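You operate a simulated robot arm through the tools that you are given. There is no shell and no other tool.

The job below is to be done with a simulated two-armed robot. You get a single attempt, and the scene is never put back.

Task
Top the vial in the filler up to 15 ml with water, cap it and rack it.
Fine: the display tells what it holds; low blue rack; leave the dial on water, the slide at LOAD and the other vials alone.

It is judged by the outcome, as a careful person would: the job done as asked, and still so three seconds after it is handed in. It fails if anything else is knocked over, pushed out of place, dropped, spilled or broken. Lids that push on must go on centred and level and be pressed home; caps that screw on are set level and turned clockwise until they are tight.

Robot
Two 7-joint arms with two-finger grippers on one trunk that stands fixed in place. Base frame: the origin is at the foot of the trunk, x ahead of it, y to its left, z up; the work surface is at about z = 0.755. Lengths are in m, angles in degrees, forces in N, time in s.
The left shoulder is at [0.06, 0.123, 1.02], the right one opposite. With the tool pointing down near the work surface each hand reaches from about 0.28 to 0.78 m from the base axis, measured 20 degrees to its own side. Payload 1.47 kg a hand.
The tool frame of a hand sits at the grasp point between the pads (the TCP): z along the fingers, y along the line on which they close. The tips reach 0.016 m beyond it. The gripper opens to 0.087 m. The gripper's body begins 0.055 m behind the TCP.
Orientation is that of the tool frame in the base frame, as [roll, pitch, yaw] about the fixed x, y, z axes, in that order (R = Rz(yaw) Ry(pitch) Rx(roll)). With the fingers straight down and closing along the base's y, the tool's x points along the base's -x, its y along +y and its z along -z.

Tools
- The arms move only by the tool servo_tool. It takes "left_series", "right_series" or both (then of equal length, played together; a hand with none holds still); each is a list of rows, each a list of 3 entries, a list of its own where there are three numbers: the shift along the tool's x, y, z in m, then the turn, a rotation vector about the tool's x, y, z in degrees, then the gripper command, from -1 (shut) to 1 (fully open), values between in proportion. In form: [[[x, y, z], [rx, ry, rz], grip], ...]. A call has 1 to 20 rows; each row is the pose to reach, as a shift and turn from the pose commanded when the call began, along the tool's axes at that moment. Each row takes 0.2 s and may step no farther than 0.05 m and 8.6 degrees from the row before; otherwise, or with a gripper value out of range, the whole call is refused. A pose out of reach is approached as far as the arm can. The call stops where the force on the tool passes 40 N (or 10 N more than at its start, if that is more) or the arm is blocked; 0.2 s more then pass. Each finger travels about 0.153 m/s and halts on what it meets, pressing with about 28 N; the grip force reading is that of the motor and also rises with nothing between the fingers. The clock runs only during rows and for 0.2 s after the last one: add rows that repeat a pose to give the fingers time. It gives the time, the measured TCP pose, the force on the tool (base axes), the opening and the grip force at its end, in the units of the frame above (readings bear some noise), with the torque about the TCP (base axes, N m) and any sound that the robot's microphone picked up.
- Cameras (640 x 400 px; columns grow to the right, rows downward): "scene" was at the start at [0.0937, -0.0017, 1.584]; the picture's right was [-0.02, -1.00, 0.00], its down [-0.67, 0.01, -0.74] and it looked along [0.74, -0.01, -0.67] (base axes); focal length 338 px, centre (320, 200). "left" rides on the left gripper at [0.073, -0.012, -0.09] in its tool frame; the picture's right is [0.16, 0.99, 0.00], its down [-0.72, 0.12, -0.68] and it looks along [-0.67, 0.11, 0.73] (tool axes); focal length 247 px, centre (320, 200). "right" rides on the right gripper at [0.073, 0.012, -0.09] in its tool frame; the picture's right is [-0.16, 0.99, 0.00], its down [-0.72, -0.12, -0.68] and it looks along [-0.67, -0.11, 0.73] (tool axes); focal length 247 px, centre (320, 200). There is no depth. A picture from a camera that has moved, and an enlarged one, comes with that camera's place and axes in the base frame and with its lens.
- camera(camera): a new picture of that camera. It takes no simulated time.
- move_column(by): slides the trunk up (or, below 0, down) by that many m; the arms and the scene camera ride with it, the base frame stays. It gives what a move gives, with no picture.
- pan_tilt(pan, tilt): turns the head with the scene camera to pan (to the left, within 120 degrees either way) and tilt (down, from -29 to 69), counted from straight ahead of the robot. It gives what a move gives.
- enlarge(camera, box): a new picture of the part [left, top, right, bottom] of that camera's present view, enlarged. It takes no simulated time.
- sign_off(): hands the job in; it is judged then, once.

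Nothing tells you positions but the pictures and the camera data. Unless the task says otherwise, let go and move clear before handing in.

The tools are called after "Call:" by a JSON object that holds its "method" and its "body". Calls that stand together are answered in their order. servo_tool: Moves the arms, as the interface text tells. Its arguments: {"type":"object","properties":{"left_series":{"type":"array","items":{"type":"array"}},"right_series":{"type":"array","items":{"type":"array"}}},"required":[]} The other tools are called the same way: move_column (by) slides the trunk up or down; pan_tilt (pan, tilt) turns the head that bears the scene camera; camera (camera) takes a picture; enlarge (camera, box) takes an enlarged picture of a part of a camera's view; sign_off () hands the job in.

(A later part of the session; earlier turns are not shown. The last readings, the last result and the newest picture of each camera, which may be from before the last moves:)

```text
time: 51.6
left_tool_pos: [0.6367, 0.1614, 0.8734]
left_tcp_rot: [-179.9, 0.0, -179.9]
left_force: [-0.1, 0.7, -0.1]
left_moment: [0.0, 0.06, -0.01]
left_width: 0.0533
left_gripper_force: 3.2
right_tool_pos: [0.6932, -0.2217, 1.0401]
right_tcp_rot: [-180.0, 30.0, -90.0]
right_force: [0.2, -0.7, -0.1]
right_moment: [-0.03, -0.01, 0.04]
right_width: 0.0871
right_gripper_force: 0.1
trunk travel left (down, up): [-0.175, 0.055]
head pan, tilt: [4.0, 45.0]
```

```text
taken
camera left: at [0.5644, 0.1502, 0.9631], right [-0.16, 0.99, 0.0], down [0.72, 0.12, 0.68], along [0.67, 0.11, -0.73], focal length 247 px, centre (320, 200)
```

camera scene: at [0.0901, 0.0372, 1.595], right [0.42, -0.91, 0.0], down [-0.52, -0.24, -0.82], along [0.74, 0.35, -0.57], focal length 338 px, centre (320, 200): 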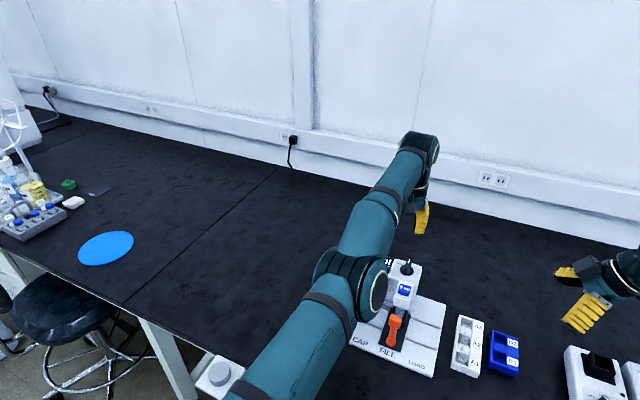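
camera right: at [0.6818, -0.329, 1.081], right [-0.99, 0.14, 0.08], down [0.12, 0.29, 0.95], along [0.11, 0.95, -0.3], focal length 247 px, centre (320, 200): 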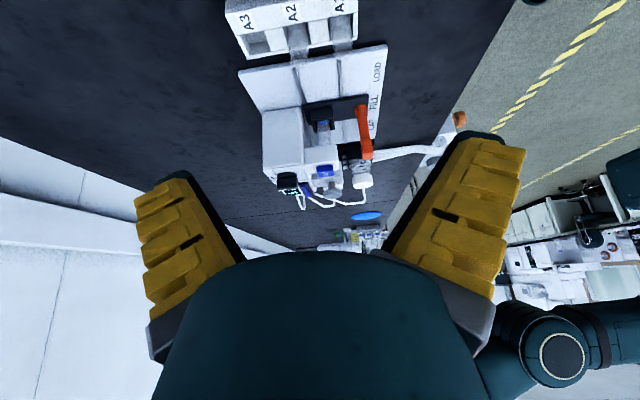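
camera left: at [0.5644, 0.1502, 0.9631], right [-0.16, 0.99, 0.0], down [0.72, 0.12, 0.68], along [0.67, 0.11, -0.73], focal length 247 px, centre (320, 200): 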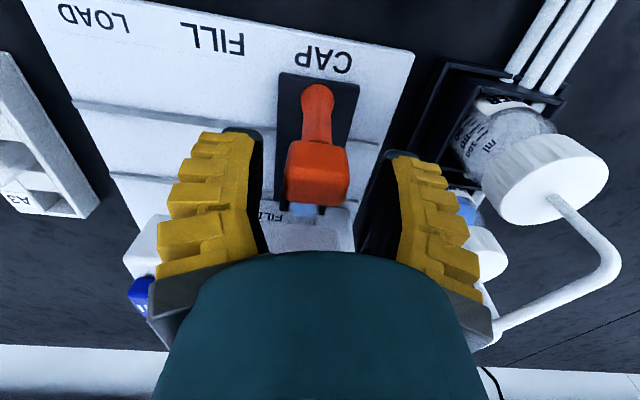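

Handle stayed at CAP. I'll raise the hand clear and inspect the alignment of the vial under the cap head.

Call:
{"method": "servo_tool", "body": {"left_series": [[[0, 0, -0.03], [0, 0, 0], 0.1], [[0, 0, -0.06], [0, 0, 0], 0.1], [[0, 0, -0.1], [0, 0, 0], -0.5], [[0, 0, -0.12], [0, 0, 0], -1], [[0, 0, -0.12], [0, 0, 0], -1]]}}

Call:
{"method": "enlarge", "body": {"camera": "left", "box": [200, 40, 440, 190]}}

Call:
{"method": "enlarge", "body": {"camera": "right", "box": [270, 110, 370, 180]}}

Call:
{"method": "enlarge", "body": {"camera": "scene", "box": [248, 200, 344, 280]}}

```text
time: 52.8
left_tool_pos: [0.6352, 0.1619, 0.9948]
left_tcp_rot: [180.0, -0.1, 180.0]
left_force: [0.9, 0.1, -0.1]
left_moment: [-0.02, -0.01, 0.0]
left_width: 0.0
left_gripper_force: 27.9
right_tool_pos: [0.6923, -0.221, 1.0398]
right_tcp_rot: [-180.0, 30.0, -90.0]
right_force: [0.0, -0.5, 0.5]
right_moment: [-0.01, 0.04, -0.01]
right_width: 0.0869
right_gripper_force: 0.0
trunk travel left (down, up): [-0.175, 0.055]
head pan, tilt: [4.0, 45.0]
```

```text
2.67 times, centred on (320, 115) of left
camera zoom: at [0.5635, 0.1499, 1.0836], right [-0.16, 0.99, 0.0], down [0.72, 0.12, 0.68], along [0.67, 0.11, -0.73], focal length 659 px, centre (320, 427)
```

zoom: 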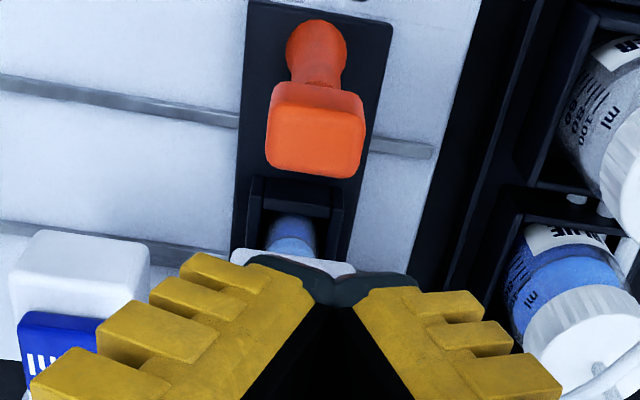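

```text
5.71 times, centred on (320, 145) of right
camera zoom: at [0.6817, -0.329, 1.0811], right [-0.99, 0.14, 0.08], down [0.12, 0.29, 0.95], along [0.11, 0.95, -0.3], focal length 1411 px, centre (320, 514)
```

zoom: 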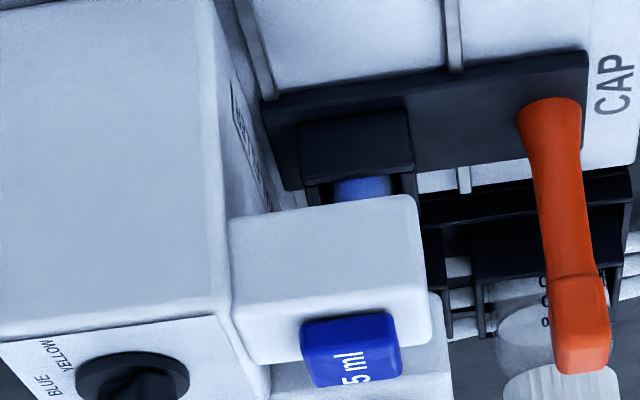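

```text
5.00 times, centred on (296, 240) of scene
camera zoom: at [0.0913, 0.0057, 1.5802], right [0.07, -1.0, 0.0], down [-0.71, -0.05, -0.71], along [0.71, 0.05, -0.71], focal length 1690 px, centre (440, 0)
```

zoom: 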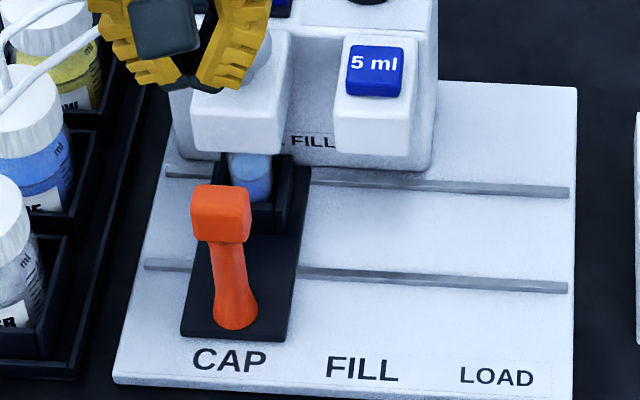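

Checking the vial's centring under the cap head more finely.

Call:
{"method": "enlarge", "body": {"camera": "scene", "box": [270, 215, 318, 245]}}

Call:
{"method": "enlarge", "body": {"camera": "scene", "box": [264, 240, 328, 280]}}

```text
13.33 times, centred on (294, 230) of scene
camera zoom: at [0.0913, 0.0057, 1.5802], right [0.07, -1.0, 0.0], down [-0.71, -0.05, -0.71], along [0.71, 0.05, -0.71], focal length 4507 px, centre (667, -200)
```

zoom: 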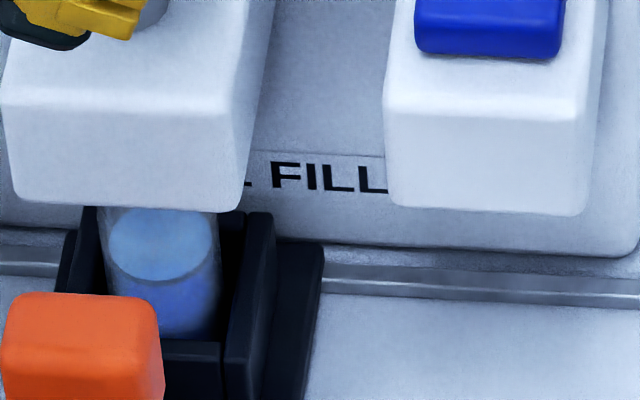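

```text
10.00 times, centred on (296, 260) of scene
camera zoom: at [0.0913, 0.0057, 1.5802], right [0.07, -1.0, 0.0], down [-0.71, -0.05, -0.71], along [0.71, 0.05, -0.71], focal length 3380 px, centre (560, -400)
```

zoom: 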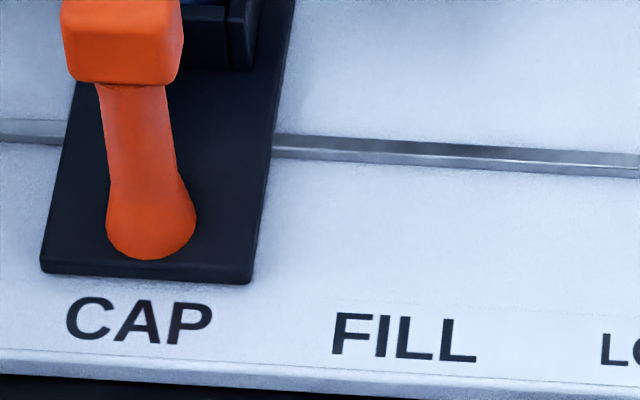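

The vial (y≈0.160) is centred under the cap head (y≈0.160). Now moving the closed fingers over the grey press knob at (0.711, 0.161, 0.918).

Call:
{"method": "servo_tool", "body": {"left_series": [[[-0.04, -0.001, 0], [0, 0, 0], -1], [[-0.0755, -0.001, 0], [0, 0, 0], -1], [[-0.0755, -0.001, 0.03], [0, 0, 0], -1], [[-0.0755, -0.001, 0.047], [0, 0, 0], -1], [[-0.0755, -0.001, 0.047], [0, 0, 0], -1]]}}

Call:
{"method": "camera", "body": {"camera": "left"}}

Call:
{"method": "enlarge", "body": {"camera": "right", "box": [270, 130, 390, 205]}}

Call:
{"method": "enlarge", "body": {"camera": "scene", "box": [248, 180, 344, 240]}}

```text
time: 54.0
left_tool_pos: [0.7116, 0.1606, 0.9489]
left_tcp_rot: [-180.0, 0.0, 180.0]
left_force: [0.0, -0.2, -0.3]
left_moment: [0.04, -0.01, 0.01]
left_width: 0.0002
left_gripper_force: 27.7
right_tool_pos: [0.6928, -0.2205, 1.0409]
right_tcp_rot: [179.9, 30.0, -90.1]
right_force: [0.2, -0.5, -0.1]
right_moment: [0.0, 0.03, -0.03]
right_width: 0.0868
right_gripper_force: 0.2
trunk travel left (down, up): [-0.175, 0.055]
head pan, tilt: [4.0, 45.0]
```

```text
taken
camera left: at [0.6398, 0.1495, 1.0381], right [-0.16, 0.99, 0.0], down [0.72, 0.12, 0.68], along [0.67, 0.11, -0.73], focal length 247 px, centre (320, 200)
```

left: 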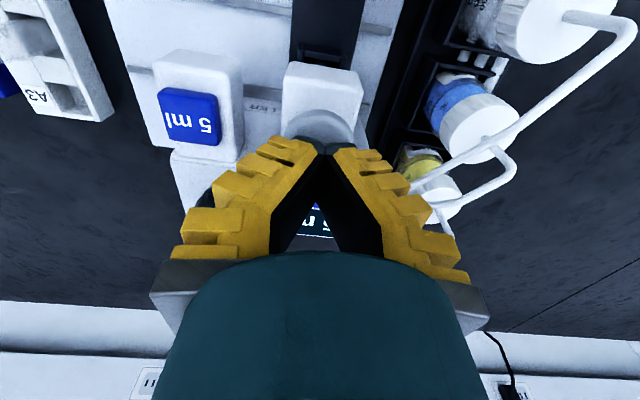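

```text
5.33 times, centred on (330, 168) of right
camera zoom: at [0.6818, -0.3291, 1.0811], right [-0.99, 0.14, 0.08], down [0.12, 0.29, 0.95], along [0.11, 0.95, -0.3], focal length 1317 px, centre (267, 373)
```

zoom: 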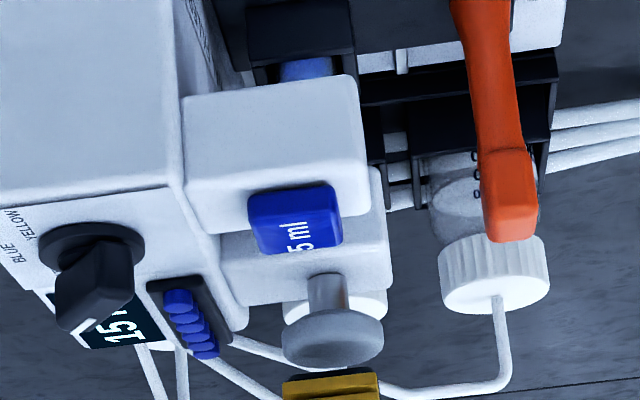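

```text
6.67 times, centred on (296, 210) of scene
camera zoom: at [0.0913, 0.0057, 1.5802], right [0.07, -1.0, 0.0], down [-0.71, -0.05, -0.71], along [0.71, 0.05, -0.71], focal length 2254 px, centre (480, 133)
```

zoom: 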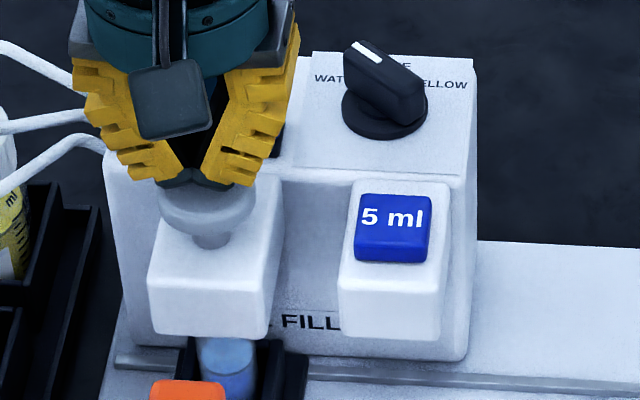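

Centred over the knob. Pressing down in small steps.

Call:
{"method": "servo_tool", "body": {"left_series": [[[0, 0, 0.012], [0, 0, 0], -1], [[0, 0, 0.016], [0, 0, 0], -1], [[0, 0, 0.02], [0, 0, 0], -1], [[0, 0, 0.024], [0, 0, 0], -1], [[0, 0, 0.028], [0, 0, 0], -1]]}}

Call:
{"method": "enlarge", "body": {"camera": "right", "box": [270, 130, 390, 205]}}

Call:
{"method": "enlarge", "body": {"camera": "scene", "box": [248, 180, 344, 240]}}

```text
time: 55.2
left_tool_pos: [0.7109, 0.1632, 0.9232]
left_tcp_rot: [180.0, 0.3, 180.0]
left_force: [-0.3, 0.4, 12.8]
left_moment: [-0.04, 0.06, -0.01]
left_width: 0.0061
left_gripper_force: 28.1
right_tool_pos: [0.6936, -0.2208, 1.0405]
right_tcp_rot: [-179.8, 29.9, -90.0]
right_force: [0.2, -0.2, 0.6]
right_moment: [0.0, -0.02, -0.01]
right_width: 0.0872
right_gripper_force: 0.2
trunk travel left (down, up): [-0.175, 0.055]
head pan, tilt: [4.0, 45.0]
```

```text
5.33 times, centred on (330, 168) of right
camera zoom: at [0.6808, -0.3293, 1.0818], right [-0.99, 0.14, 0.08], down [0.11, 0.29, 0.95], along [0.11, 0.95, -0.3], focal length 1317 px, centre (267, 373)
```

zoom: 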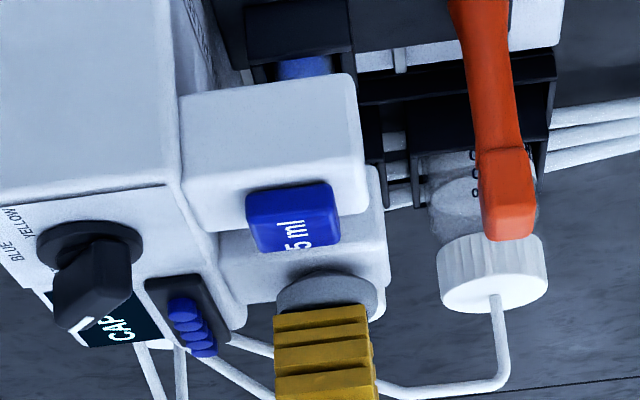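

```text
6.67 times, centred on (296, 210) of scene
camera zoom: at [0.0899, 0.0053, 1.5804], right [0.07, -1.0, 0.0], down [-0.7, -0.05, -0.71], along [0.71, 0.05, -0.71], focal length 2254 px, centre (480, 133)
```

zoom: 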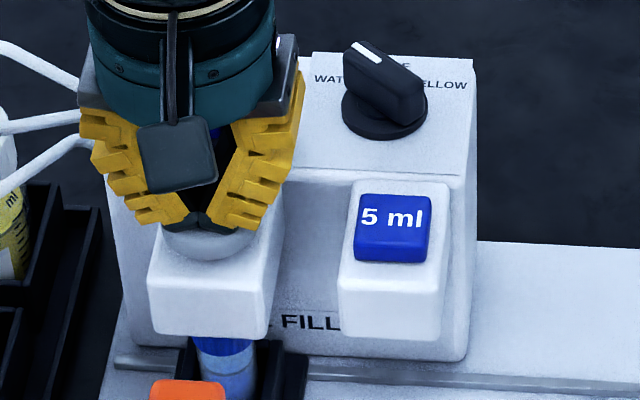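

The cap is coming down onto the vial and the display says "CAP…". Continuing to press to the end.

Call:
{"method": "servo_tool", "body": {"left_series": [[[0, 0, 0.002], [0, 0, 0], -1], [[0, 0, 0.004], [0, 0, 0], -1], [[0, 0, 0.006], [0, 0, 0], -1], [[0, 0, 0.008], [0, 0, 0], -1], [[0, 0, 0.01], [0, 0, 0], -1]]}}

Call:
{"method": "enlarge", "body": {"camera": "right", "box": [270, 130, 390, 205]}}

Call:
{"method": "enlarge", "body": {"camera": "scene", "box": [248, 180, 344, 240]}}

```text
time: 56.1
left_tool_pos: [0.7137, 0.1608, 0.9219]
left_tcp_rot: [179.9, 0.7, 180.0]
left_force: [-7.0, -0.3, 22.2]
left_moment: [0.0, 0.26, 0.02]
left_width: 0.0059
left_gripper_force: 29.1
right_tool_pos: [0.6921, -0.2204, 1.0415]
right_tcp_rot: [-179.9, 30.0, -90.1]
right_force: [0.2, 1.0, -0.1]
right_moment: [-0.01, 0.02, 0.01]
right_width: 0.087
right_gripper_force: 0.1
trunk travel left (down, up): [-0.175, 0.055]
head pan, tilt: [4.0, 45.0]
stopped in row 4 (left hand): the force on the tool passed its limit at 41 N (the readings are from after the stop); the commanded pose is now the measured one
```

```text
5.33 times, centred on (330, 168) of right
camera zoom: at [0.6803, -0.3293, 1.082], right [-0.99, 0.14, 0.08], down [0.11, 0.29, 0.95], along [0.11, 0.95, -0.3], focal length 1317 px, centre (267, 373)
```

zoom: 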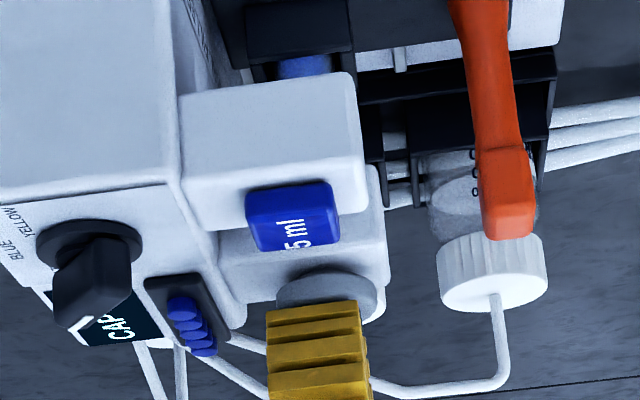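

```text
6.67 times, centred on (296, 210) of scene
camera zoom: at [0.0891, 0.0053, 1.5802], right [0.07, -1.0, 0.0], down [-0.7, -0.05, -0.71], along [0.71, 0.05, -0.71], focal length 2254 px, centre (480, 133)
```

zoom: 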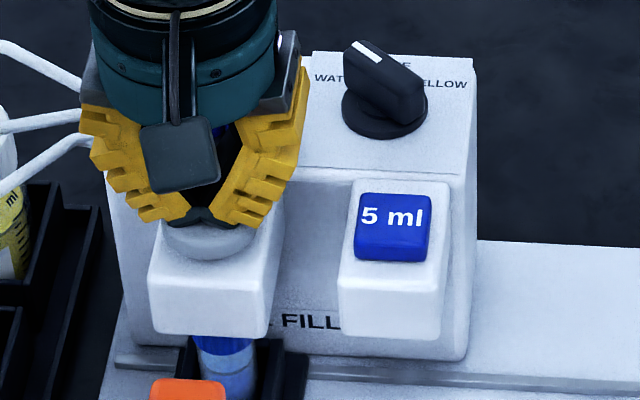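

The force limit was reached at 41 N. Let me read the display and look at the cap closely.

Call:
{"method": "enlarge", "body": {"camera": "right", "box": [270, 170, 320, 200]}}

Call:
{"method": "enlarge", "body": {"camera": "scene", "box": [265, 220, 313, 250]}}

Call:
{"method": "enlarge", "body": {"camera": "left", "box": [240, 80, 400, 240]}}

```text
12.80 times, centred on (295, 185) of right
camera zoom: at [0.6803, -0.3293, 1.082], right [-0.99, 0.14, 0.08], down [0.11, 0.29, 0.95], along [0.11, 0.95, -0.3], focal length 3161 px, centre (640, 392)
```

zoom: 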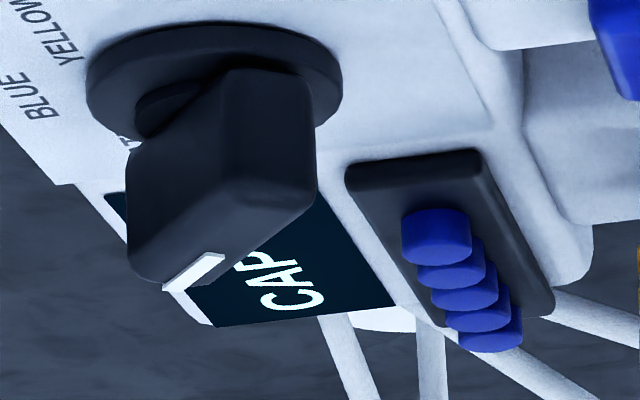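

```text
13.33 times, centred on (289, 235) of scene
camera zoom: at [0.0891, 0.0053, 1.5802], right [0.07, -1.0, 0.0], down [-0.7, -0.05, -0.71], along [0.71, 0.05, -0.71], focal length 4507 px, centre (733, -267)
```

zoom: 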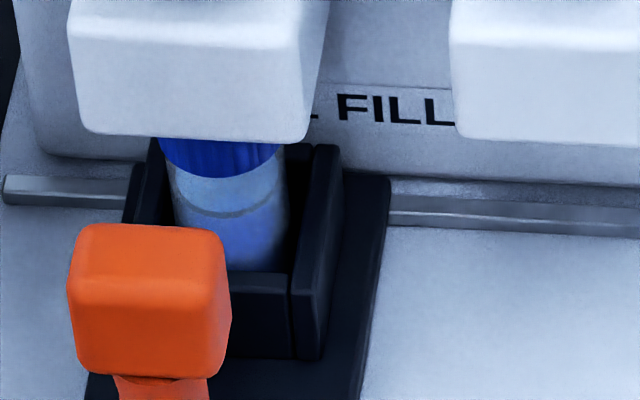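

```text
2.50 times, centred on (320, 160) of left
camera zoom: at [0.6416, 0.1492, 1.0095], right [-0.16, 0.99, 0.0], down [0.71, 0.12, 0.69], along [0.68, 0.11, -0.72], focal length 617 px, centre (320, 300)
```

zoom: 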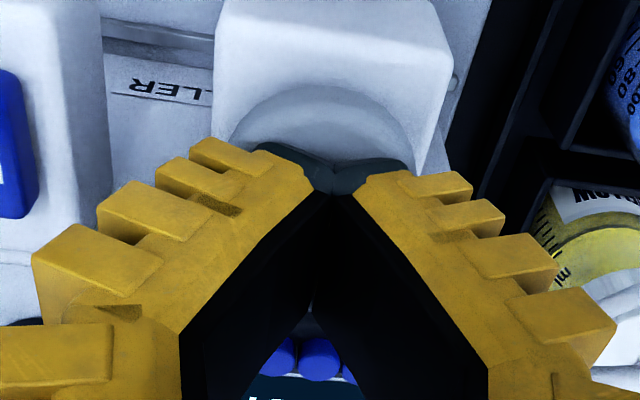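

The cap is on the vial; to be sure it's home I'll lift slightly, re-centre and press again up to the force limit.

Call:
{"method": "servo_tool", "body": {"left_series": [[[0, 0, -0.012], [0, 0, 0], -1], [[0.003, 0, -0.02], [0, 0.7, 0], -1], [[0.003, 0, -0.02], [0, 0.7, 0], -1]]}}

Call:
{"method": "enlarge", "body": {"camera": "scene", "box": [248, 180, 344, 240]}}

Call:
{"method": "enlarge", "body": {"camera": "right", "box": [270, 130, 390, 205]}}

```text
time: 56.9
left_tool_pos: [0.7105, 0.1611, 0.9371]
left_tcp_rot: [180.0, -0.3, 180.0]
left_force: [0.7, 0.4, 1.1]
left_moment: [-0.02, 0.03, -0.04]
left_width: 0.0001
left_gripper_force: 27.8
right_tool_pos: [0.6936, -0.2207, 1.0399]
right_tcp_rot: [179.9, 30.0, -90.0]
right_force: [-0.4, 0.8, 0.7]
right_moment: [-0.01, 0.0, -0.01]
right_width: 0.0871
right_gripper_force: 0.0
trunk travel left (down, up): [-0.175, 0.055]
head pan, tilt: [4.0, 45.0]
```

```text
6.67 times, centred on (296, 210) of scene
camera zoom: at [0.0913, 0.0057, 1.5801], right [0.07, -1.0, 0.0], down [-0.71, -0.05, -0.71], along [0.71, 0.05, -0.71], focal length 2254 px, centre (480, 133)
```

zoom: 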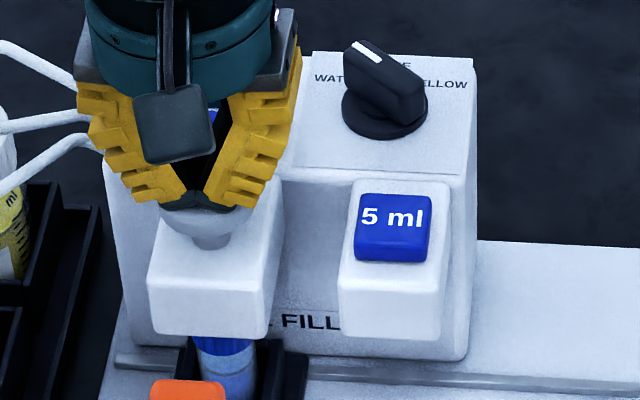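

```text
5.33 times, centred on (330, 168) of right
camera zoom: at [0.6817, -0.3291, 1.081], right [-0.99, 0.14, 0.08], down [0.12, 0.29, 0.95], along [0.11, 0.95, -0.3], focal length 1317 px, centre (267, 373)
```

zoom: 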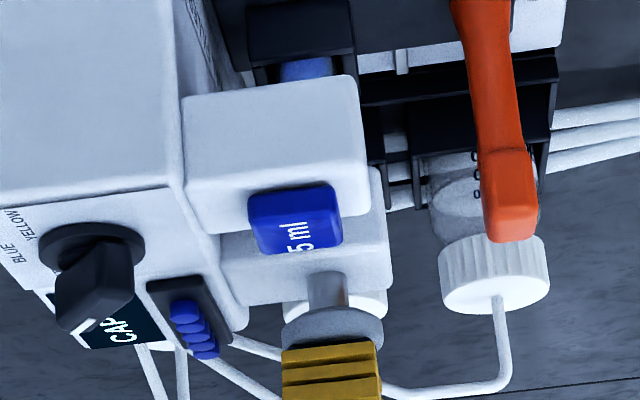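

The knob sprang back and the cap stayed on the vial. Before pressing again I'll lift away and read the display fully.

Call:
{"method": "servo_tool", "body": {"left_series": [[[0, 0, -0.03], [0, 0, 0], -1], [[0.03, 0, -0.06], [0, 0, 0], -0.6], [[0.06, 0, -0.07], [0, 0, 0], -0.2], [[0.075, -0.002, -0.07], [0, 0, 0], 0.3], [[0.075, -0.002, -0.07], [0, 0, 0], 0.3]]}}

Call:
{"method": "enlarge", "body": {"camera": "scene", "box": [248, 170, 344, 230]}}

Call:
{"method": "camera", "body": {"camera": "left"}}

Call:
{"method": "enlarge", "body": {"camera": "scene", "box": [265, 220, 313, 250]}}

```text
time: 58.1
left_tool_pos: [0.6384, 0.1577, 1.0091]
left_tcp_rot: [-180.0, -0.1, 179.9]
left_force: [-0.4, -0.3, 0.1]
left_moment: [0.0, 0.01, 0.0]
left_width: 0.0611
left_gripper_force: 3.5
right_tool_pos: [0.6927, -0.2196, 1.0405]
right_tcp_rot: [180.0, 30.0, -90.0]
right_force: [-0.1, -1.1, -0.6]
right_moment: [0.0, 0.02, 0.0]
right_width: 0.0869
right_gripper_force: 0.1
trunk travel left (down, up): [-0.175, 0.055]
head pan, tilt: [4.0, 45.0]
```

```text
6.67 times, centred on (296, 200) of scene
camera zoom: at [0.0918, 0.0058, 1.5801], right [0.07, -1.0, 0.0], down [-0.71, -0.05, -0.71], along [0.71, 0.05, -0.71], focal length 2254 px, centre (480, 200)
```

zoom: 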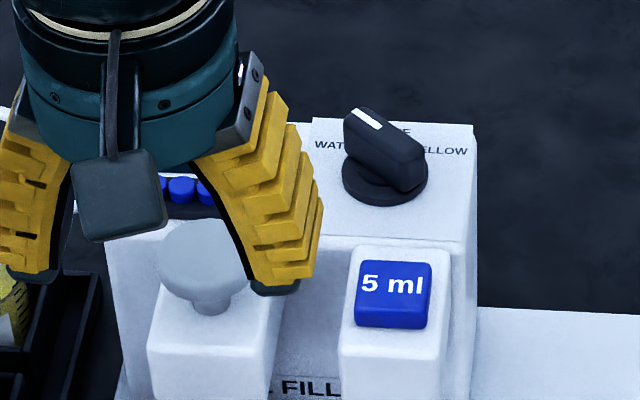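

```text
taken
camera left: at [0.5667, 0.1468, 1.097], right [-0.16, 0.99, 0.0], down [0.73, 0.12, 0.68], along [0.67, 0.11, -0.74], focal length 247 px, centre (320, 200)
```

left: 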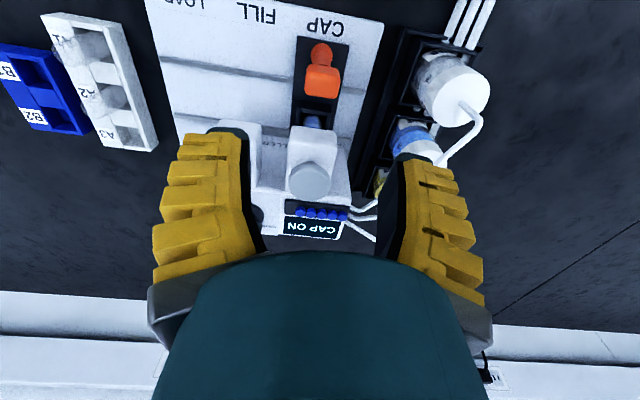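

```text
13.33 times, centred on (289, 235) of scene
camera zoom: at [0.0918, 0.0058, 1.5801], right [0.07, -1.0, 0.0], down [-0.71, -0.05, -0.71], along [0.71, 0.05, -0.71], focal length 4507 px, centre (733, -267)
```

zoom: 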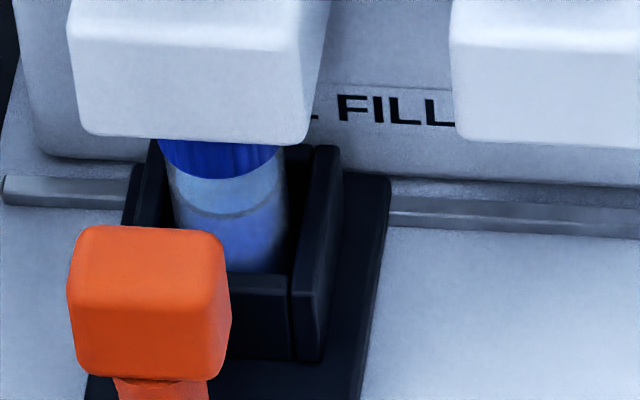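

The display reads "CAP ON". Now I'll take hold of the handle again at (0.636, 0.160) to slide to LOAD.

Call:
{"method": "servo_tool", "body": {"left_series": [[[0.001, 0.002, 0.04], [0, 0, 0], 0.1], [[0.002, 0.002, 0.08], [0, 0, 0], 0.1], [[0.002, 0.002, 0.115], [0, 0, 0], 0.1], [[0.002, 0.002, 0.133], [0, 0, 0], 0.1], [[0.002, 0.002, 0.133], [0, 0, 0], 0.1]]}}

Call:
{"method": "camera", "body": {"camera": "left"}}

```text
time: 59.3
left_tool_pos: [0.6331, 0.1593, 0.8745]
left_tcp_rot: [180.0, -0.2, 180.0]
left_force: [0.7, 0.6, -0.5]
left_moment: [-0.04, -0.01, 0.02]
left_width: 0.0532
left_gripper_force: 3.9
right_tool_pos: [0.6927, -0.2189, 1.0404]
right_tcp_rot: [-180.0, 30.0, -90.0]
right_force: [0.1, -0.2, -0.5]
right_moment: [-0.03, 0.02, -0.01]
right_width: 0.087
right_gripper_force: 0.1
trunk travel left (down, up): [-0.175, 0.055]
head pan, tilt: [4.0, 45.0]
```

```text
taken
camera left: at [0.562, 0.1477, 0.9643], right [-0.16, 0.99, 0.0], down [0.73, 0.12, 0.68], along [0.67, 0.11, -0.74], focal length 247 px, centre (320, 200)
```

left: 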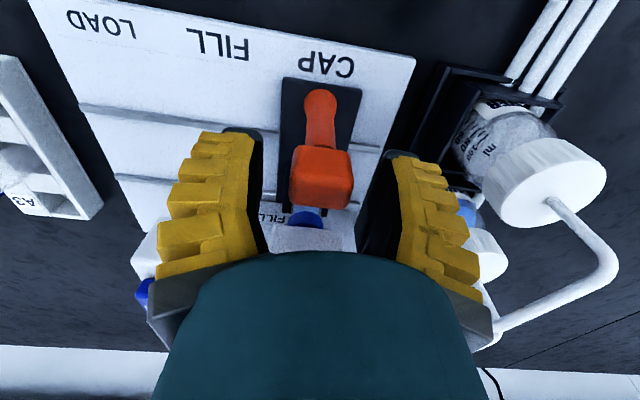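

Handle is between the fingers. Gripping and sliding right to LOAD (15 cm toward −y) at gentle speed.

Call:
{"method": "servo_tool", "body": {"left_series": [[[0, 0, 0], [0, 0, 0], -0.6], [[0, 0, 0], [0, 0, 0], -1], [[0, 0, 0], [0, 0, 0], -1], [[0, -0.006, 0], [0, 0, 0], -1], [[0, -0.015, 0], [0, 0, 0], -1], [[0, -0.025, 0], [0, 0, 0], -1], [[0, -0.035, 0], [0, 0, 0], -1], [[0, -0.045, 0], [0, 0, 0], -1], [[0, -0.055, 0], [0, 0, 0], -1], [[0, -0.065, 0], [0, 0, 0], -1], [[0, -0.075, 0], [0, 0, 0], -1], [[0, -0.085, 0], [0, 0, 0], -1], [[0, -0.095, 0], [0, 0, 0], -1], [[0, -0.105, 0], [0, 0, 0], -1], [[0, -0.115, 0], [0, 0, 0], -1], [[0, -0.125, 0], [0, 0, 0], -1], [[0, -0.134, 0], [0, 0, 0], -1], [[0, -0.142, 0], [0, 0, 0], -1], [[0, -0.15, 0], [0, 0, 0], -1], [[0, -0.15, 0], [0, 0, 0], -1]]}}

Call:
{"method": "camera", "body": {"camera": "left"}}

Call:
{"method": "camera", "body": {"camera": "right"}}

Call:
{"method": "enlarge", "body": {"camera": "scene", "box": [232, 180, 392, 280]}}

```text
time: 63.5
left_tool_pos: [0.6328, 0.0108, 0.8758]
left_tcp_rot: [-180.0, -0.3, 179.9]
left_force: [-1.0, -1.0, 14.6]
left_moment: [-0.02, 0.04, -0.05]
left_width: 0.0248
left_gripper_force: 30.1
right_tool_pos: [0.6909, -0.22, 1.0414]
right_tcp_rot: [-179.9, 30.0, -89.9]
right_force: [0.1, 0.6, -0.6]
right_moment: [-0.02, 0.0, 0.0]
right_width: 0.0871
right_gripper_force: 0.0
trunk travel left (down, up): [-0.175, 0.055]
head pan, tilt: [4.0, 45.0]
```

```text
taken
camera left: at [0.5618, -0.0011, 0.965], right [-0.16, 0.99, 0.0], down [0.73, 0.12, 0.68], along [0.67, 0.11, -0.73], focal length 247 px, centre (320, 200)
```

left: 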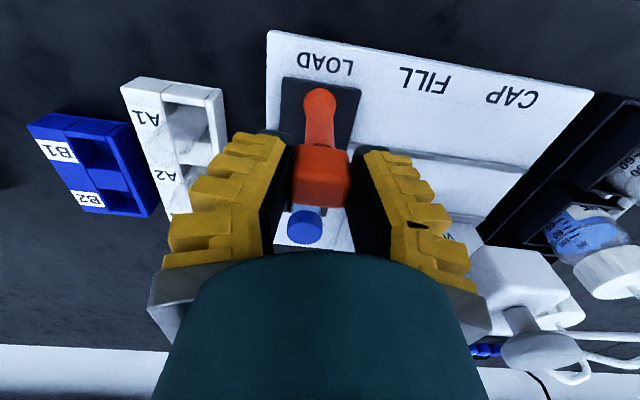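

```text
taken
camera right: at [0.6809, -0.3291, 1.0817], right [-0.99, 0.14, 0.08], down [0.11, 0.29, 0.95], along [0.11, 0.95, -0.3], focal length 247 px, centre (320, 200)
```

right: 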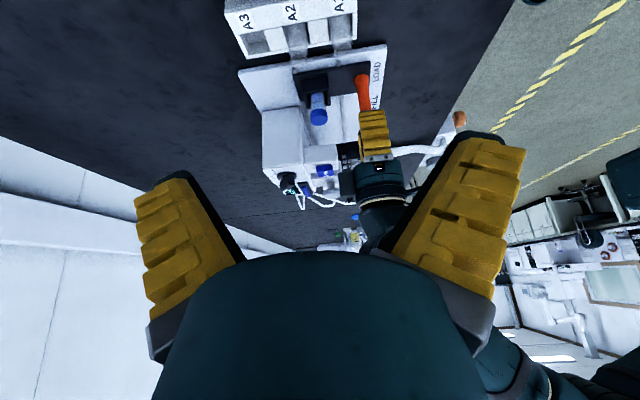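

```text
4.00 times, centred on (312, 230) of scene
camera zoom: at [0.09, 0.0056, 1.5803], right [0.07, -1.0, 0.0], down [-0.7, -0.05, -0.71], along [0.71, 0.05, -0.71], focal length 1352 px, centre (352, 80)
```

zoom: 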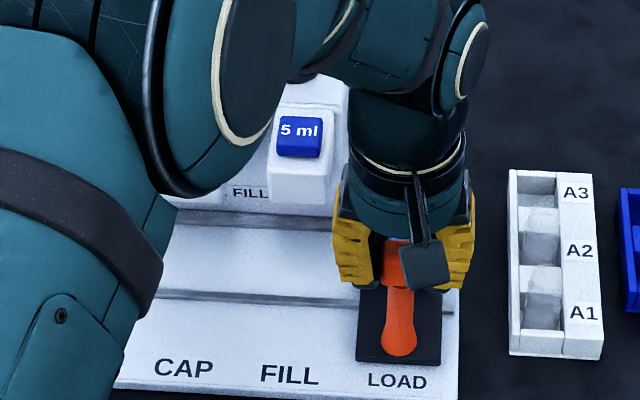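

The slide is at LOAD with the vial capped (blue cap). Releasing the handle and withdrawing the left hand up and to the left.

Call:
{"method": "servo_tool", "body": {"left_series": [[[0, 0, 0], [0, 0, 0], 0], [[0, 0, 0], [0, 0, 0], 0.1], [[0, 0, 0], [0, 0, 0], 0.1], [[0.0, 0, -0.03], [0, 0, 0], 0.1], [[0.0, 0, -0.07], [0, 0, 0], 0.1], [[0.0, 0, -0.11], [0, 0, 0], 0.1], [[0.02, 0.03, -0.15], [0, 0, 0], 0.1], [[0.05, 0.06, -0.17], [0, 0, 0], 0.1], [[0.08, 0.1, -0.17], [0, 0, 0], 0.1], [[0.11, 0.14, -0.17], [0, 0, 0], 0.1], [[0.14, 0.18, -0.17], [0, 0, 0], 0.1], [[0.17, 0.22, -0.17], [0, 0, 0], 0.1], [[0.19, 0.26, -0.17], [0, 0, 0], 0.1], [[0.19, 0.3, -0.17], [0, 0, 0], 0.1], [[0.19, 0.3, -0.17], [0, 0, 0], 0.1]]}}

Call:
{"method": "camera", "body": {"camera": "scene"}}

Call:
{"method": "enlarge", "body": {"camera": "scene", "box": [300, 200, 428, 280]}}

Call:
{"method": "enlarge", "body": {"camera": "right", "box": [200, 0, 420, 138]}}

```text
refused: row 7 steps farther than a row can; nothing moved
```

```text
taken
camera scene: at [0.09, 0.0056, 1.5803], right [0.07, -1.0, 0.0], down [-0.7, -0.05, -0.71], along [0.71, 0.05, -0.71], focal length 338 px, centre (320, 200)
```

scene: 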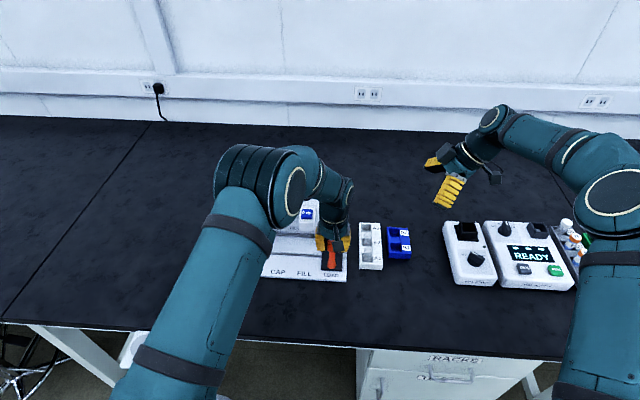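

```text
5.00 times, centred on (364, 240) of scene
camera zoom: at [0.09, 0.0056, 1.5803], right [0.07, -1.0, 0.0], down [-0.7, -0.05, -0.71], along [0.71, 0.05, -0.71], focal length 1690 px, centre (100, 0)
```

zoom: 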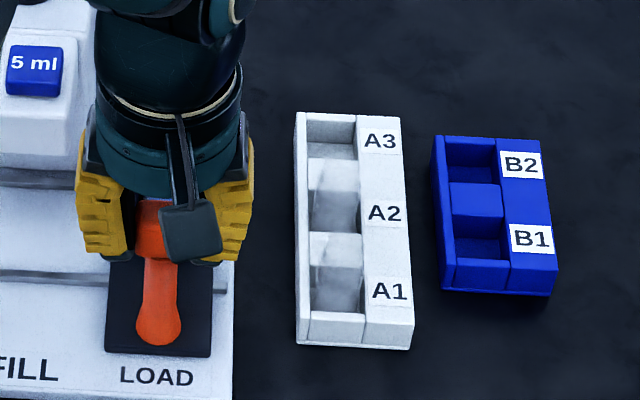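

```text
2.90 times, centred on (310, 69) of right
camera zoom: at [0.6809, -0.3291, 1.0817], right [-0.99, 0.14, 0.08], down [0.11, 0.29, 0.95], along [0.11, 0.95, -0.3], focal length 716 px, centre (349, 580)
```

zoom: 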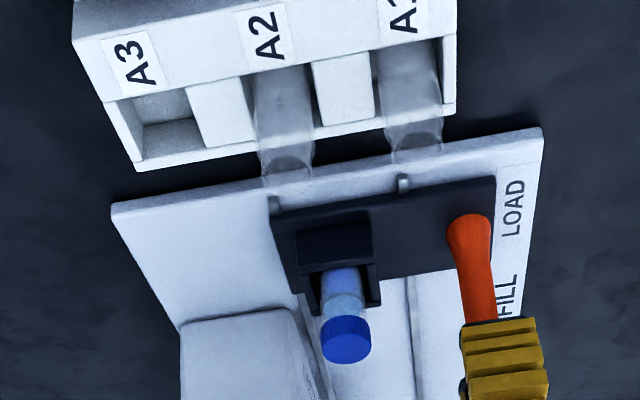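

The move was refused for one over-long step; repeating with shorter steps.

Call:
{"method": "servo_tool", "body": {"left_series": [[[0, 0, 0], [0, 0, 0], 0], [[0, 0, 0], [0, 0, 0], 0.1], [[0, 0, 0], [0, 0, 0], 0.1], [[0.0, 0, -0.03], [0, 0, 0], 0.1], [[0.0, 0, -0.07], [0, 0, 0], 0.1], [[0.0, 0, -0.11], [0, 0, 0], 0.1], [[0.01, 0.02, -0.145], [0, 0, 0], 0.1], [[0.03, 0.05, -0.17], [0, 0, 0], 0.1], [[0.05, 0.085, -0.17], [0, 0, 0], 0.1], [[0.07, 0.12, -0.17], [0, 0, 0], 0.1], [[0.09, 0.155, -0.17], [0, 0, 0], 0.1], [[0.11, 0.19, -0.17], [0, 0, 0], 0.1], [[0.13, 0.225, -0.17], [0, 0, 0], 0.1], [[0.15, 0.26, -0.17], [0, 0, 0], 0.1], [[0.17, 0.295, -0.17], [0, 0, 0], 0.1], [[0.17, 0.295, -0.17], [0, 0, 0], 0.1]]}}

Call:
{"method": "camera", "body": {"camera": "scene"}}

Call:
{"method": "enlarge", "body": {"camera": "scene", "box": [300, 200, 428, 280]}}

Call:
{"method": "enlarge", "body": {"camera": "right", "box": [260, 40, 420, 140]}}

Call:
{"method": "enlarge", "body": {"camera": "scene", "box": [248, 170, 344, 230]}}

```text
time: 66.9
left_tool_pos: [0.4645, 0.306, 1.0441]
left_tcp_rot: [-180.0, -0.3, 180.0]
left_force: [1.0, 1.2, -0.4]
left_moment: [0.02, -0.01, 0.01]
left_width: 0.0534
left_gripper_force: 3.7
right_tool_pos: [0.694, -0.2215, 1.0395]
right_tcp_rot: [180.0, 30.0, -89.9]
right_force: [-0.7, -0.5, -0.7]
right_moment: [0.03, 0.05, 0.0]
right_width: 0.0869
right_gripper_force: 0.0
trunk travel left (down, up): [-0.175, 0.055]
head pan, tilt: [4.0, 45.0]
```

```text
taken
camera scene: at [0.092, 0.0051, 1.5801], right [0.07, -1.0, 0.0], down [-0.71, -0.05, -0.71], along [0.7, 0.05, -0.71], focal length 338 px, centre (320, 200)
```

scene: 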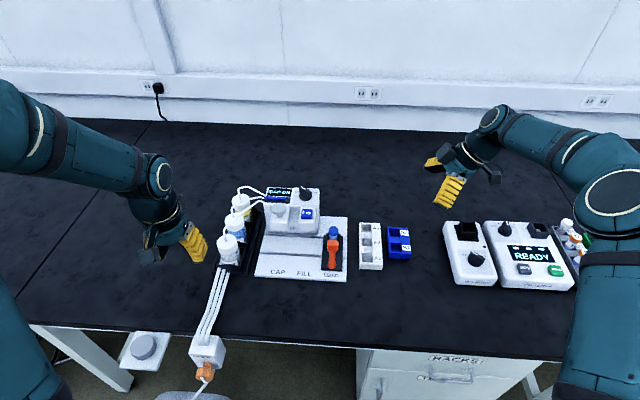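

```text
5.00 times, centred on (364, 240) of scene
camera zoom: at [0.092, 0.0051, 1.5801], right [0.07, -1.0, 0.0], down [-0.71, -0.05, -0.71], along [0.7, 0.05, -0.71], focal length 1690 px, centre (100, 0)
```

zoom: 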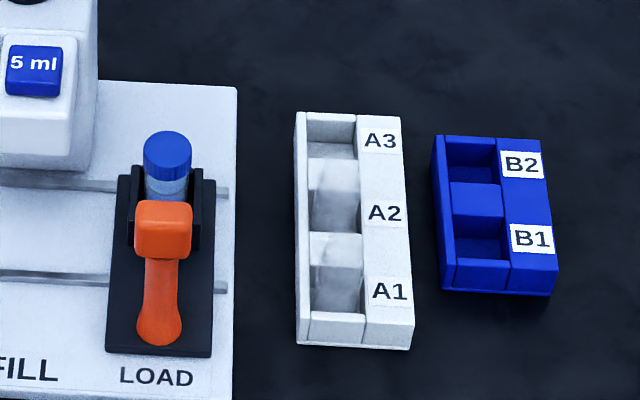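

```text
4.00 times, centred on (340, 90) of right
camera zoom: at [0.6822, -0.3295, 1.0805], right [-0.99, 0.14, 0.08], down [0.12, 0.29, 0.95], along [0.11, 0.95, -0.3], focal length 988 px, centre (240, 640)
```

zoom: 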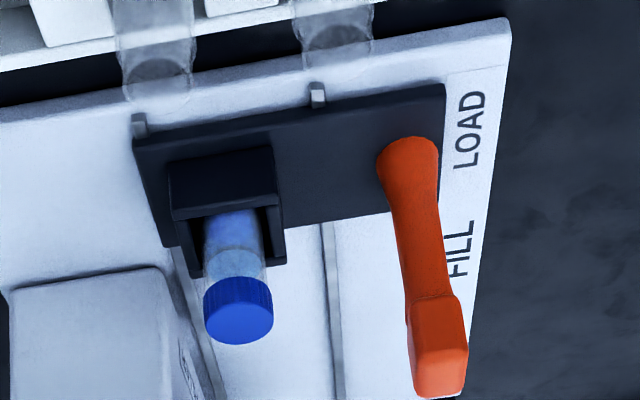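

```text
6.67 times, centred on (296, 200) of scene
camera zoom: at [0.092, 0.0051, 1.5801], right [0.07, -1.0, 0.0], down [-0.71, -0.05, -0.71], along [0.7, 0.05, -0.71], focal length 2254 px, centre (480, 200)
```

zoom: 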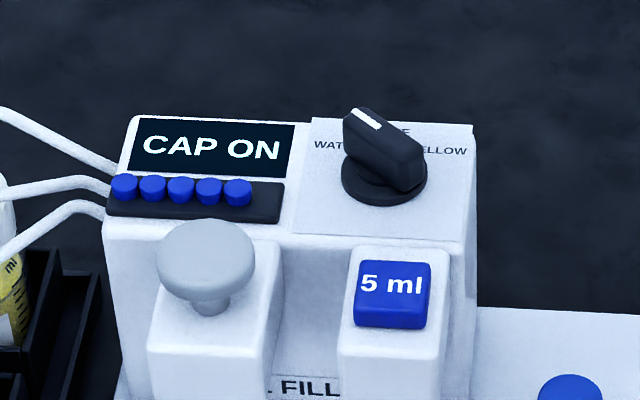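

The vial stands capped at LOAD, dial on WATER, display "CAP ON"; cap top is at about (0.711, 0.010, 0.842). Now I'll bring the right hand upright (fingers closing along x) and look down at the blue rack.

Call:
{"method": "servo_tool", "body": {"right_series": [[[0, 0, 0], [0, 8, 0], 0.6], [[0, 0, 0], [0, 16, 0], 0.3], [[0, 0, 0], [0, 24, 0], 0.3], [[0, 0, 0], [0, 30, 0], 0.3], [[0, 0, 0], [0, 30, 0], 0.3]]}}

Call:
{"method": "camera", "body": {"camera": "right"}}

Call:
{"method": "enlarge", "body": {"camera": "right", "box": [240, 0, 400, 100]}}

Call:
{"method": "enlarge", "body": {"camera": "scene", "box": [356, 216, 420, 266]}}

Call:
{"method": "enlarge", "body": {"camera": "scene", "box": [314, 218, 354, 243]}}

```text
time: 68.1
left_tool_pos: [0.4661, 0.3068, 1.0436]
left_tcp_rot: [-180.0, -0.1, 179.9]
left_force: [-0.1, -0.4, 0.7]
left_moment: [0.01, -0.04, -0.04]
left_width: 0.0531
left_gripper_force: 3.9
right_tool_pos: [0.6938, -0.2205, 1.0395]
right_tcp_rot: [180.0, -0.2, -89.9]
right_force: [0.3, 0.3, 0.2]
right_moment: [-0.03, 0.0, 0.01]
right_width: 0.0614
right_gripper_force: 3.5
trunk travel left (down, up): [-0.175, 0.055]
head pan, tilt: [4.0, 45.0]
```

```text
taken
camera right: at [0.6819, -0.2944, 1.1297], right [-0.99, 0.16, 0.0], down [0.12, 0.72, 0.68], along [0.11, 0.67, -0.73], focal length 247 px, centre (320, 200)
```

right: 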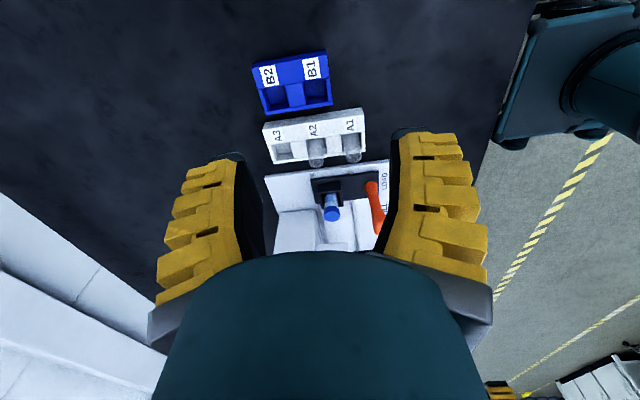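

```text
4.00 times, centred on (320, 50) of right
camera zoom: at [0.6819, -0.2944, 1.1297], right [-0.99, 0.16, 0.0], down [0.12, 0.72, 0.68], along [0.11, 0.67, -0.73], focal length 988 px, centre (320, 800)
```

zoom: 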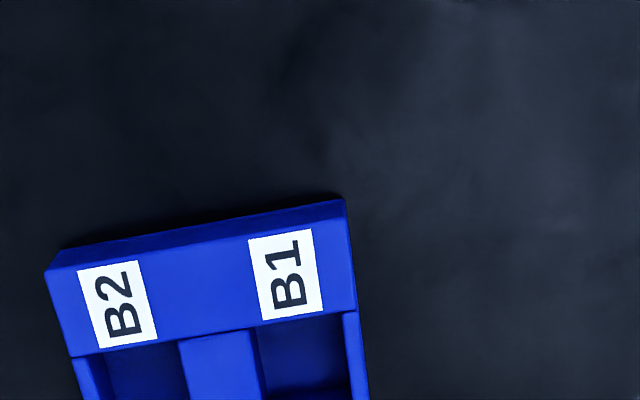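

```text
8.00 times, centred on (388, 241) of scene
camera zoom: at [0.0915, 0.0055, 1.5802], right [0.07, -1.0, 0.0], down [-0.71, -0.05, -0.71], along [0.71, 0.05, -0.71], focal length 2704 px, centre (-224, -128)
```

zoom: 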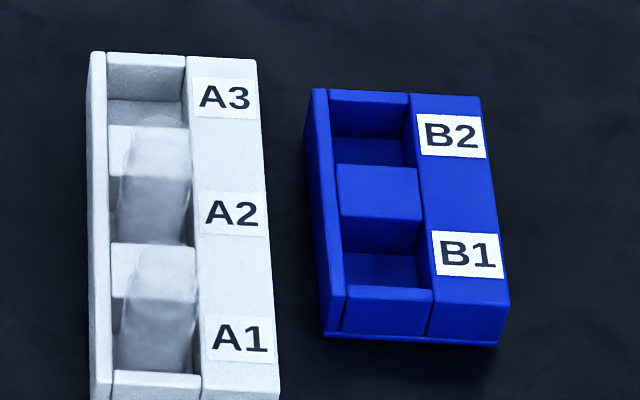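

```text
16.00 times, centred on (334, 230) of scene
camera zoom: at [0.0915, 0.0055, 1.5802], right [0.07, -1.0, 0.0], down [-0.71, -0.05, -0.71], along [0.71, 0.05, -0.71], focal length 5408 px, centre (96, -288)
```

zoom: 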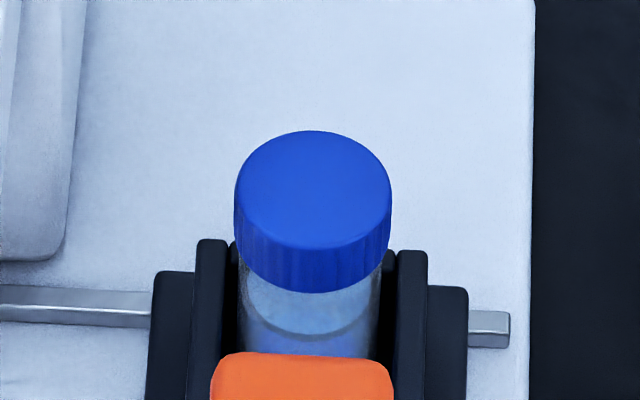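

Cap looks level and seated. Blue rack top is at z≈0.782, slot B1 centred at about (0.706, −0.175) with a 30 mm opening. Next, the right hand goes over the vial at (0.711, 0.010).

Call:
{"method": "servo_tool", "body": {"right_series": [[[-0.04, -0.003, 0], [0, 0, 0], 0.3], [[-0.08, -0.006, 0], [0, 0, 0], 0.3], [[-0.12, -0.009, 0], [0, 0, 0], 0.3], [[-0.16, -0.012, 0], [0, 0, 0], 0.3], [[-0.2, -0.015, 0], [0, 0, 0], 0.2], [[-0.2305, -0.0172, 0.02], [0, 0, 0], 0.1], [[-0.2305, -0.0172, 0.06], [0, 0, 0], 0.1], [[-0.2305, -0.0172, 0.1], [0, 0, 0], 0.1], [[-0.2305, -0.0172, 0.12], [0, 0, 0], 0.1], [[-0.2305, -0.0172, 0.12], [0, 0, 0], 0.1]]}}

Call:
{"method": "camera", "body": {"camera": "right"}}

Call:
{"method": "enlarge", "body": {"camera": "scene", "box": [280, 180, 392, 250]}}

```text
time: 70.3
left_tool_pos: [0.4663, 0.3078, 1.0442]
left_tcp_rot: [-180.0, -0.2, 179.9]
left_force: [-0.3, -0.6, -0.8]
left_moment: [0.01, -0.02, 0.01]
left_width: 0.0534
left_gripper_force: 4.2
right_tool_pos: [0.7099, 0.0103, 0.9196]
right_tcp_rot: [-180.0, 0.0, -90.0]
right_force: [0.1, -0.4, 0.5]
right_moment: [-0.02, 0.0, 0.03]
right_width: 0.0533
right_gripper_force: 4.2
trunk travel left (down, up): [-0.175, 0.055]
head pan, tilt: [4.0, 45.0]
```

```text
taken
camera right: at [0.6988, -0.0634, 1.0092], right [-0.99, 0.16, 0.0], down [0.12, 0.72, 0.68], along [0.11, 0.67, -0.73], focal length 247 px, centre (320, 200)
```

right: 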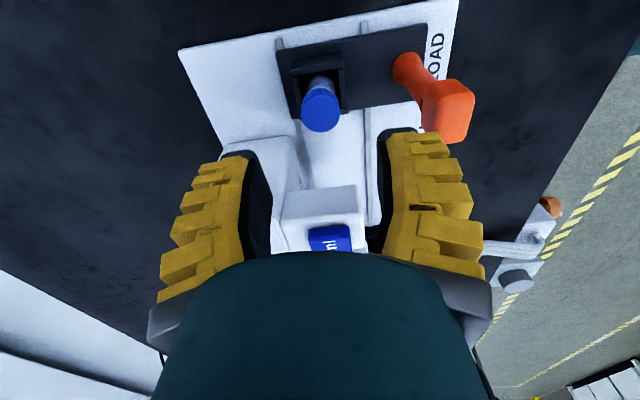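

```text
5.71 times, centred on (336, 215) of scene
camera zoom: at [0.0913, 0.0058, 1.5802], right [0.07, -1.0, 0.0], down [-0.71, -0.05, -0.71], along [0.71, 0.05, -0.71], focal length 1932 px, centre (229, 114)
```

zoom: 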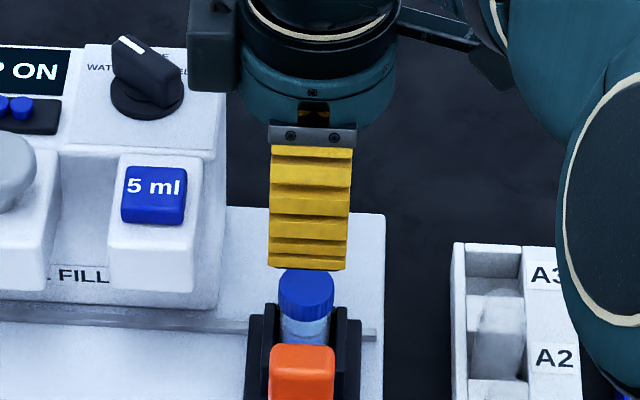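

The hand is directly over the vial with clearance to the fill head. Lowering to grip height (TCP z≈0.83, tips above the holder walls).

Call:
{"method": "servo_tool", "body": {"right_series": [[[0, 0, 0.03], [0, 0, 0], 0.1], [[0, 0, 0.06], [0, 0, 0], 0.1], [[0, 0, 0.08], [0, 0, 0], 0.1], [[0, 0, 0.0895], [0, 0, 0], 0.1], [[0, 0, 0.0895], [0, 0, 0], 0.1]]}}

Call:
{"method": "camera", "body": {"camera": "right"}}

Call:
{"method": "enlarge", "body": {"camera": "scene", "box": [280, 180, 392, 250]}}

```text
time: 71.5
left_tool_pos: [0.4656, 0.3069, 1.0453]
left_tcp_rot: [-180.0, -0.3, 180.0]
left_force: [-0.6, 0.3, -0.7]
left_moment: [-0.01, 0.02, 0.0]
left_width: 0.0533
left_gripper_force: 4.1
right_tool_pos: [0.7113, 0.0104, 0.8312]
right_tcp_rot: [-180.0, 0.0, -90.0]
right_force: [0.7, 0.1, 0.4]
right_moment: [-0.03, -0.01, 0.0]
right_width: 0.0531
right_gripper_force: 4.2
trunk travel left (down, up): [-0.175, 0.055]
head pan, tilt: [4.0, 45.0]
```

```text
taken
camera right: at [0.6985, -0.0637, 0.9197], right [-0.99, 0.16, 0.0], down [0.12, 0.72, 0.68], along [0.11, 0.67, -0.73], focal length 247 px, centre (320, 200)
```

right: 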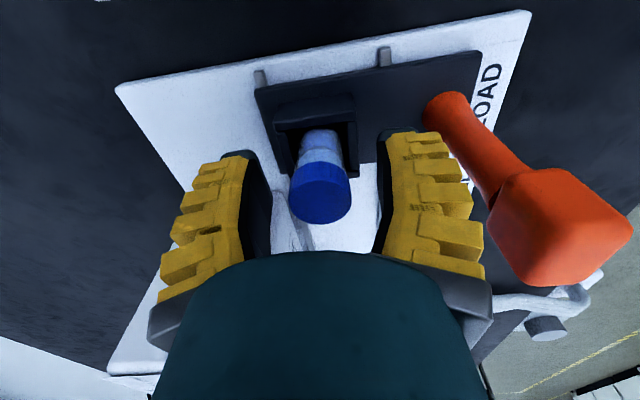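

```text
5.71 times, centred on (336, 215) of scene
camera zoom: at [0.0914, 0.0057, 1.5802], right [0.07, -1.0, 0.0], down [-0.71, -0.05, -0.71], along [0.71, 0.05, -0.71], focal length 1932 px, centre (229, 114)
```

zoom: 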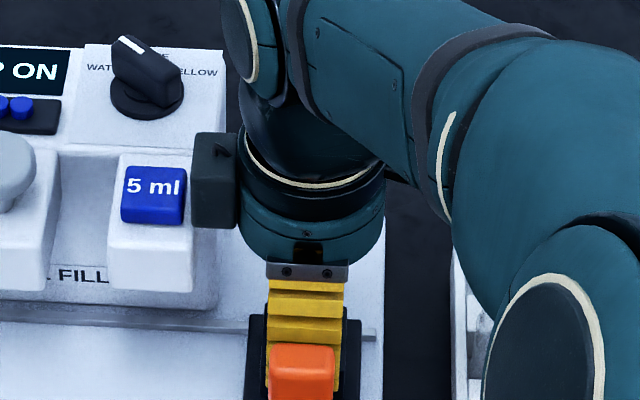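

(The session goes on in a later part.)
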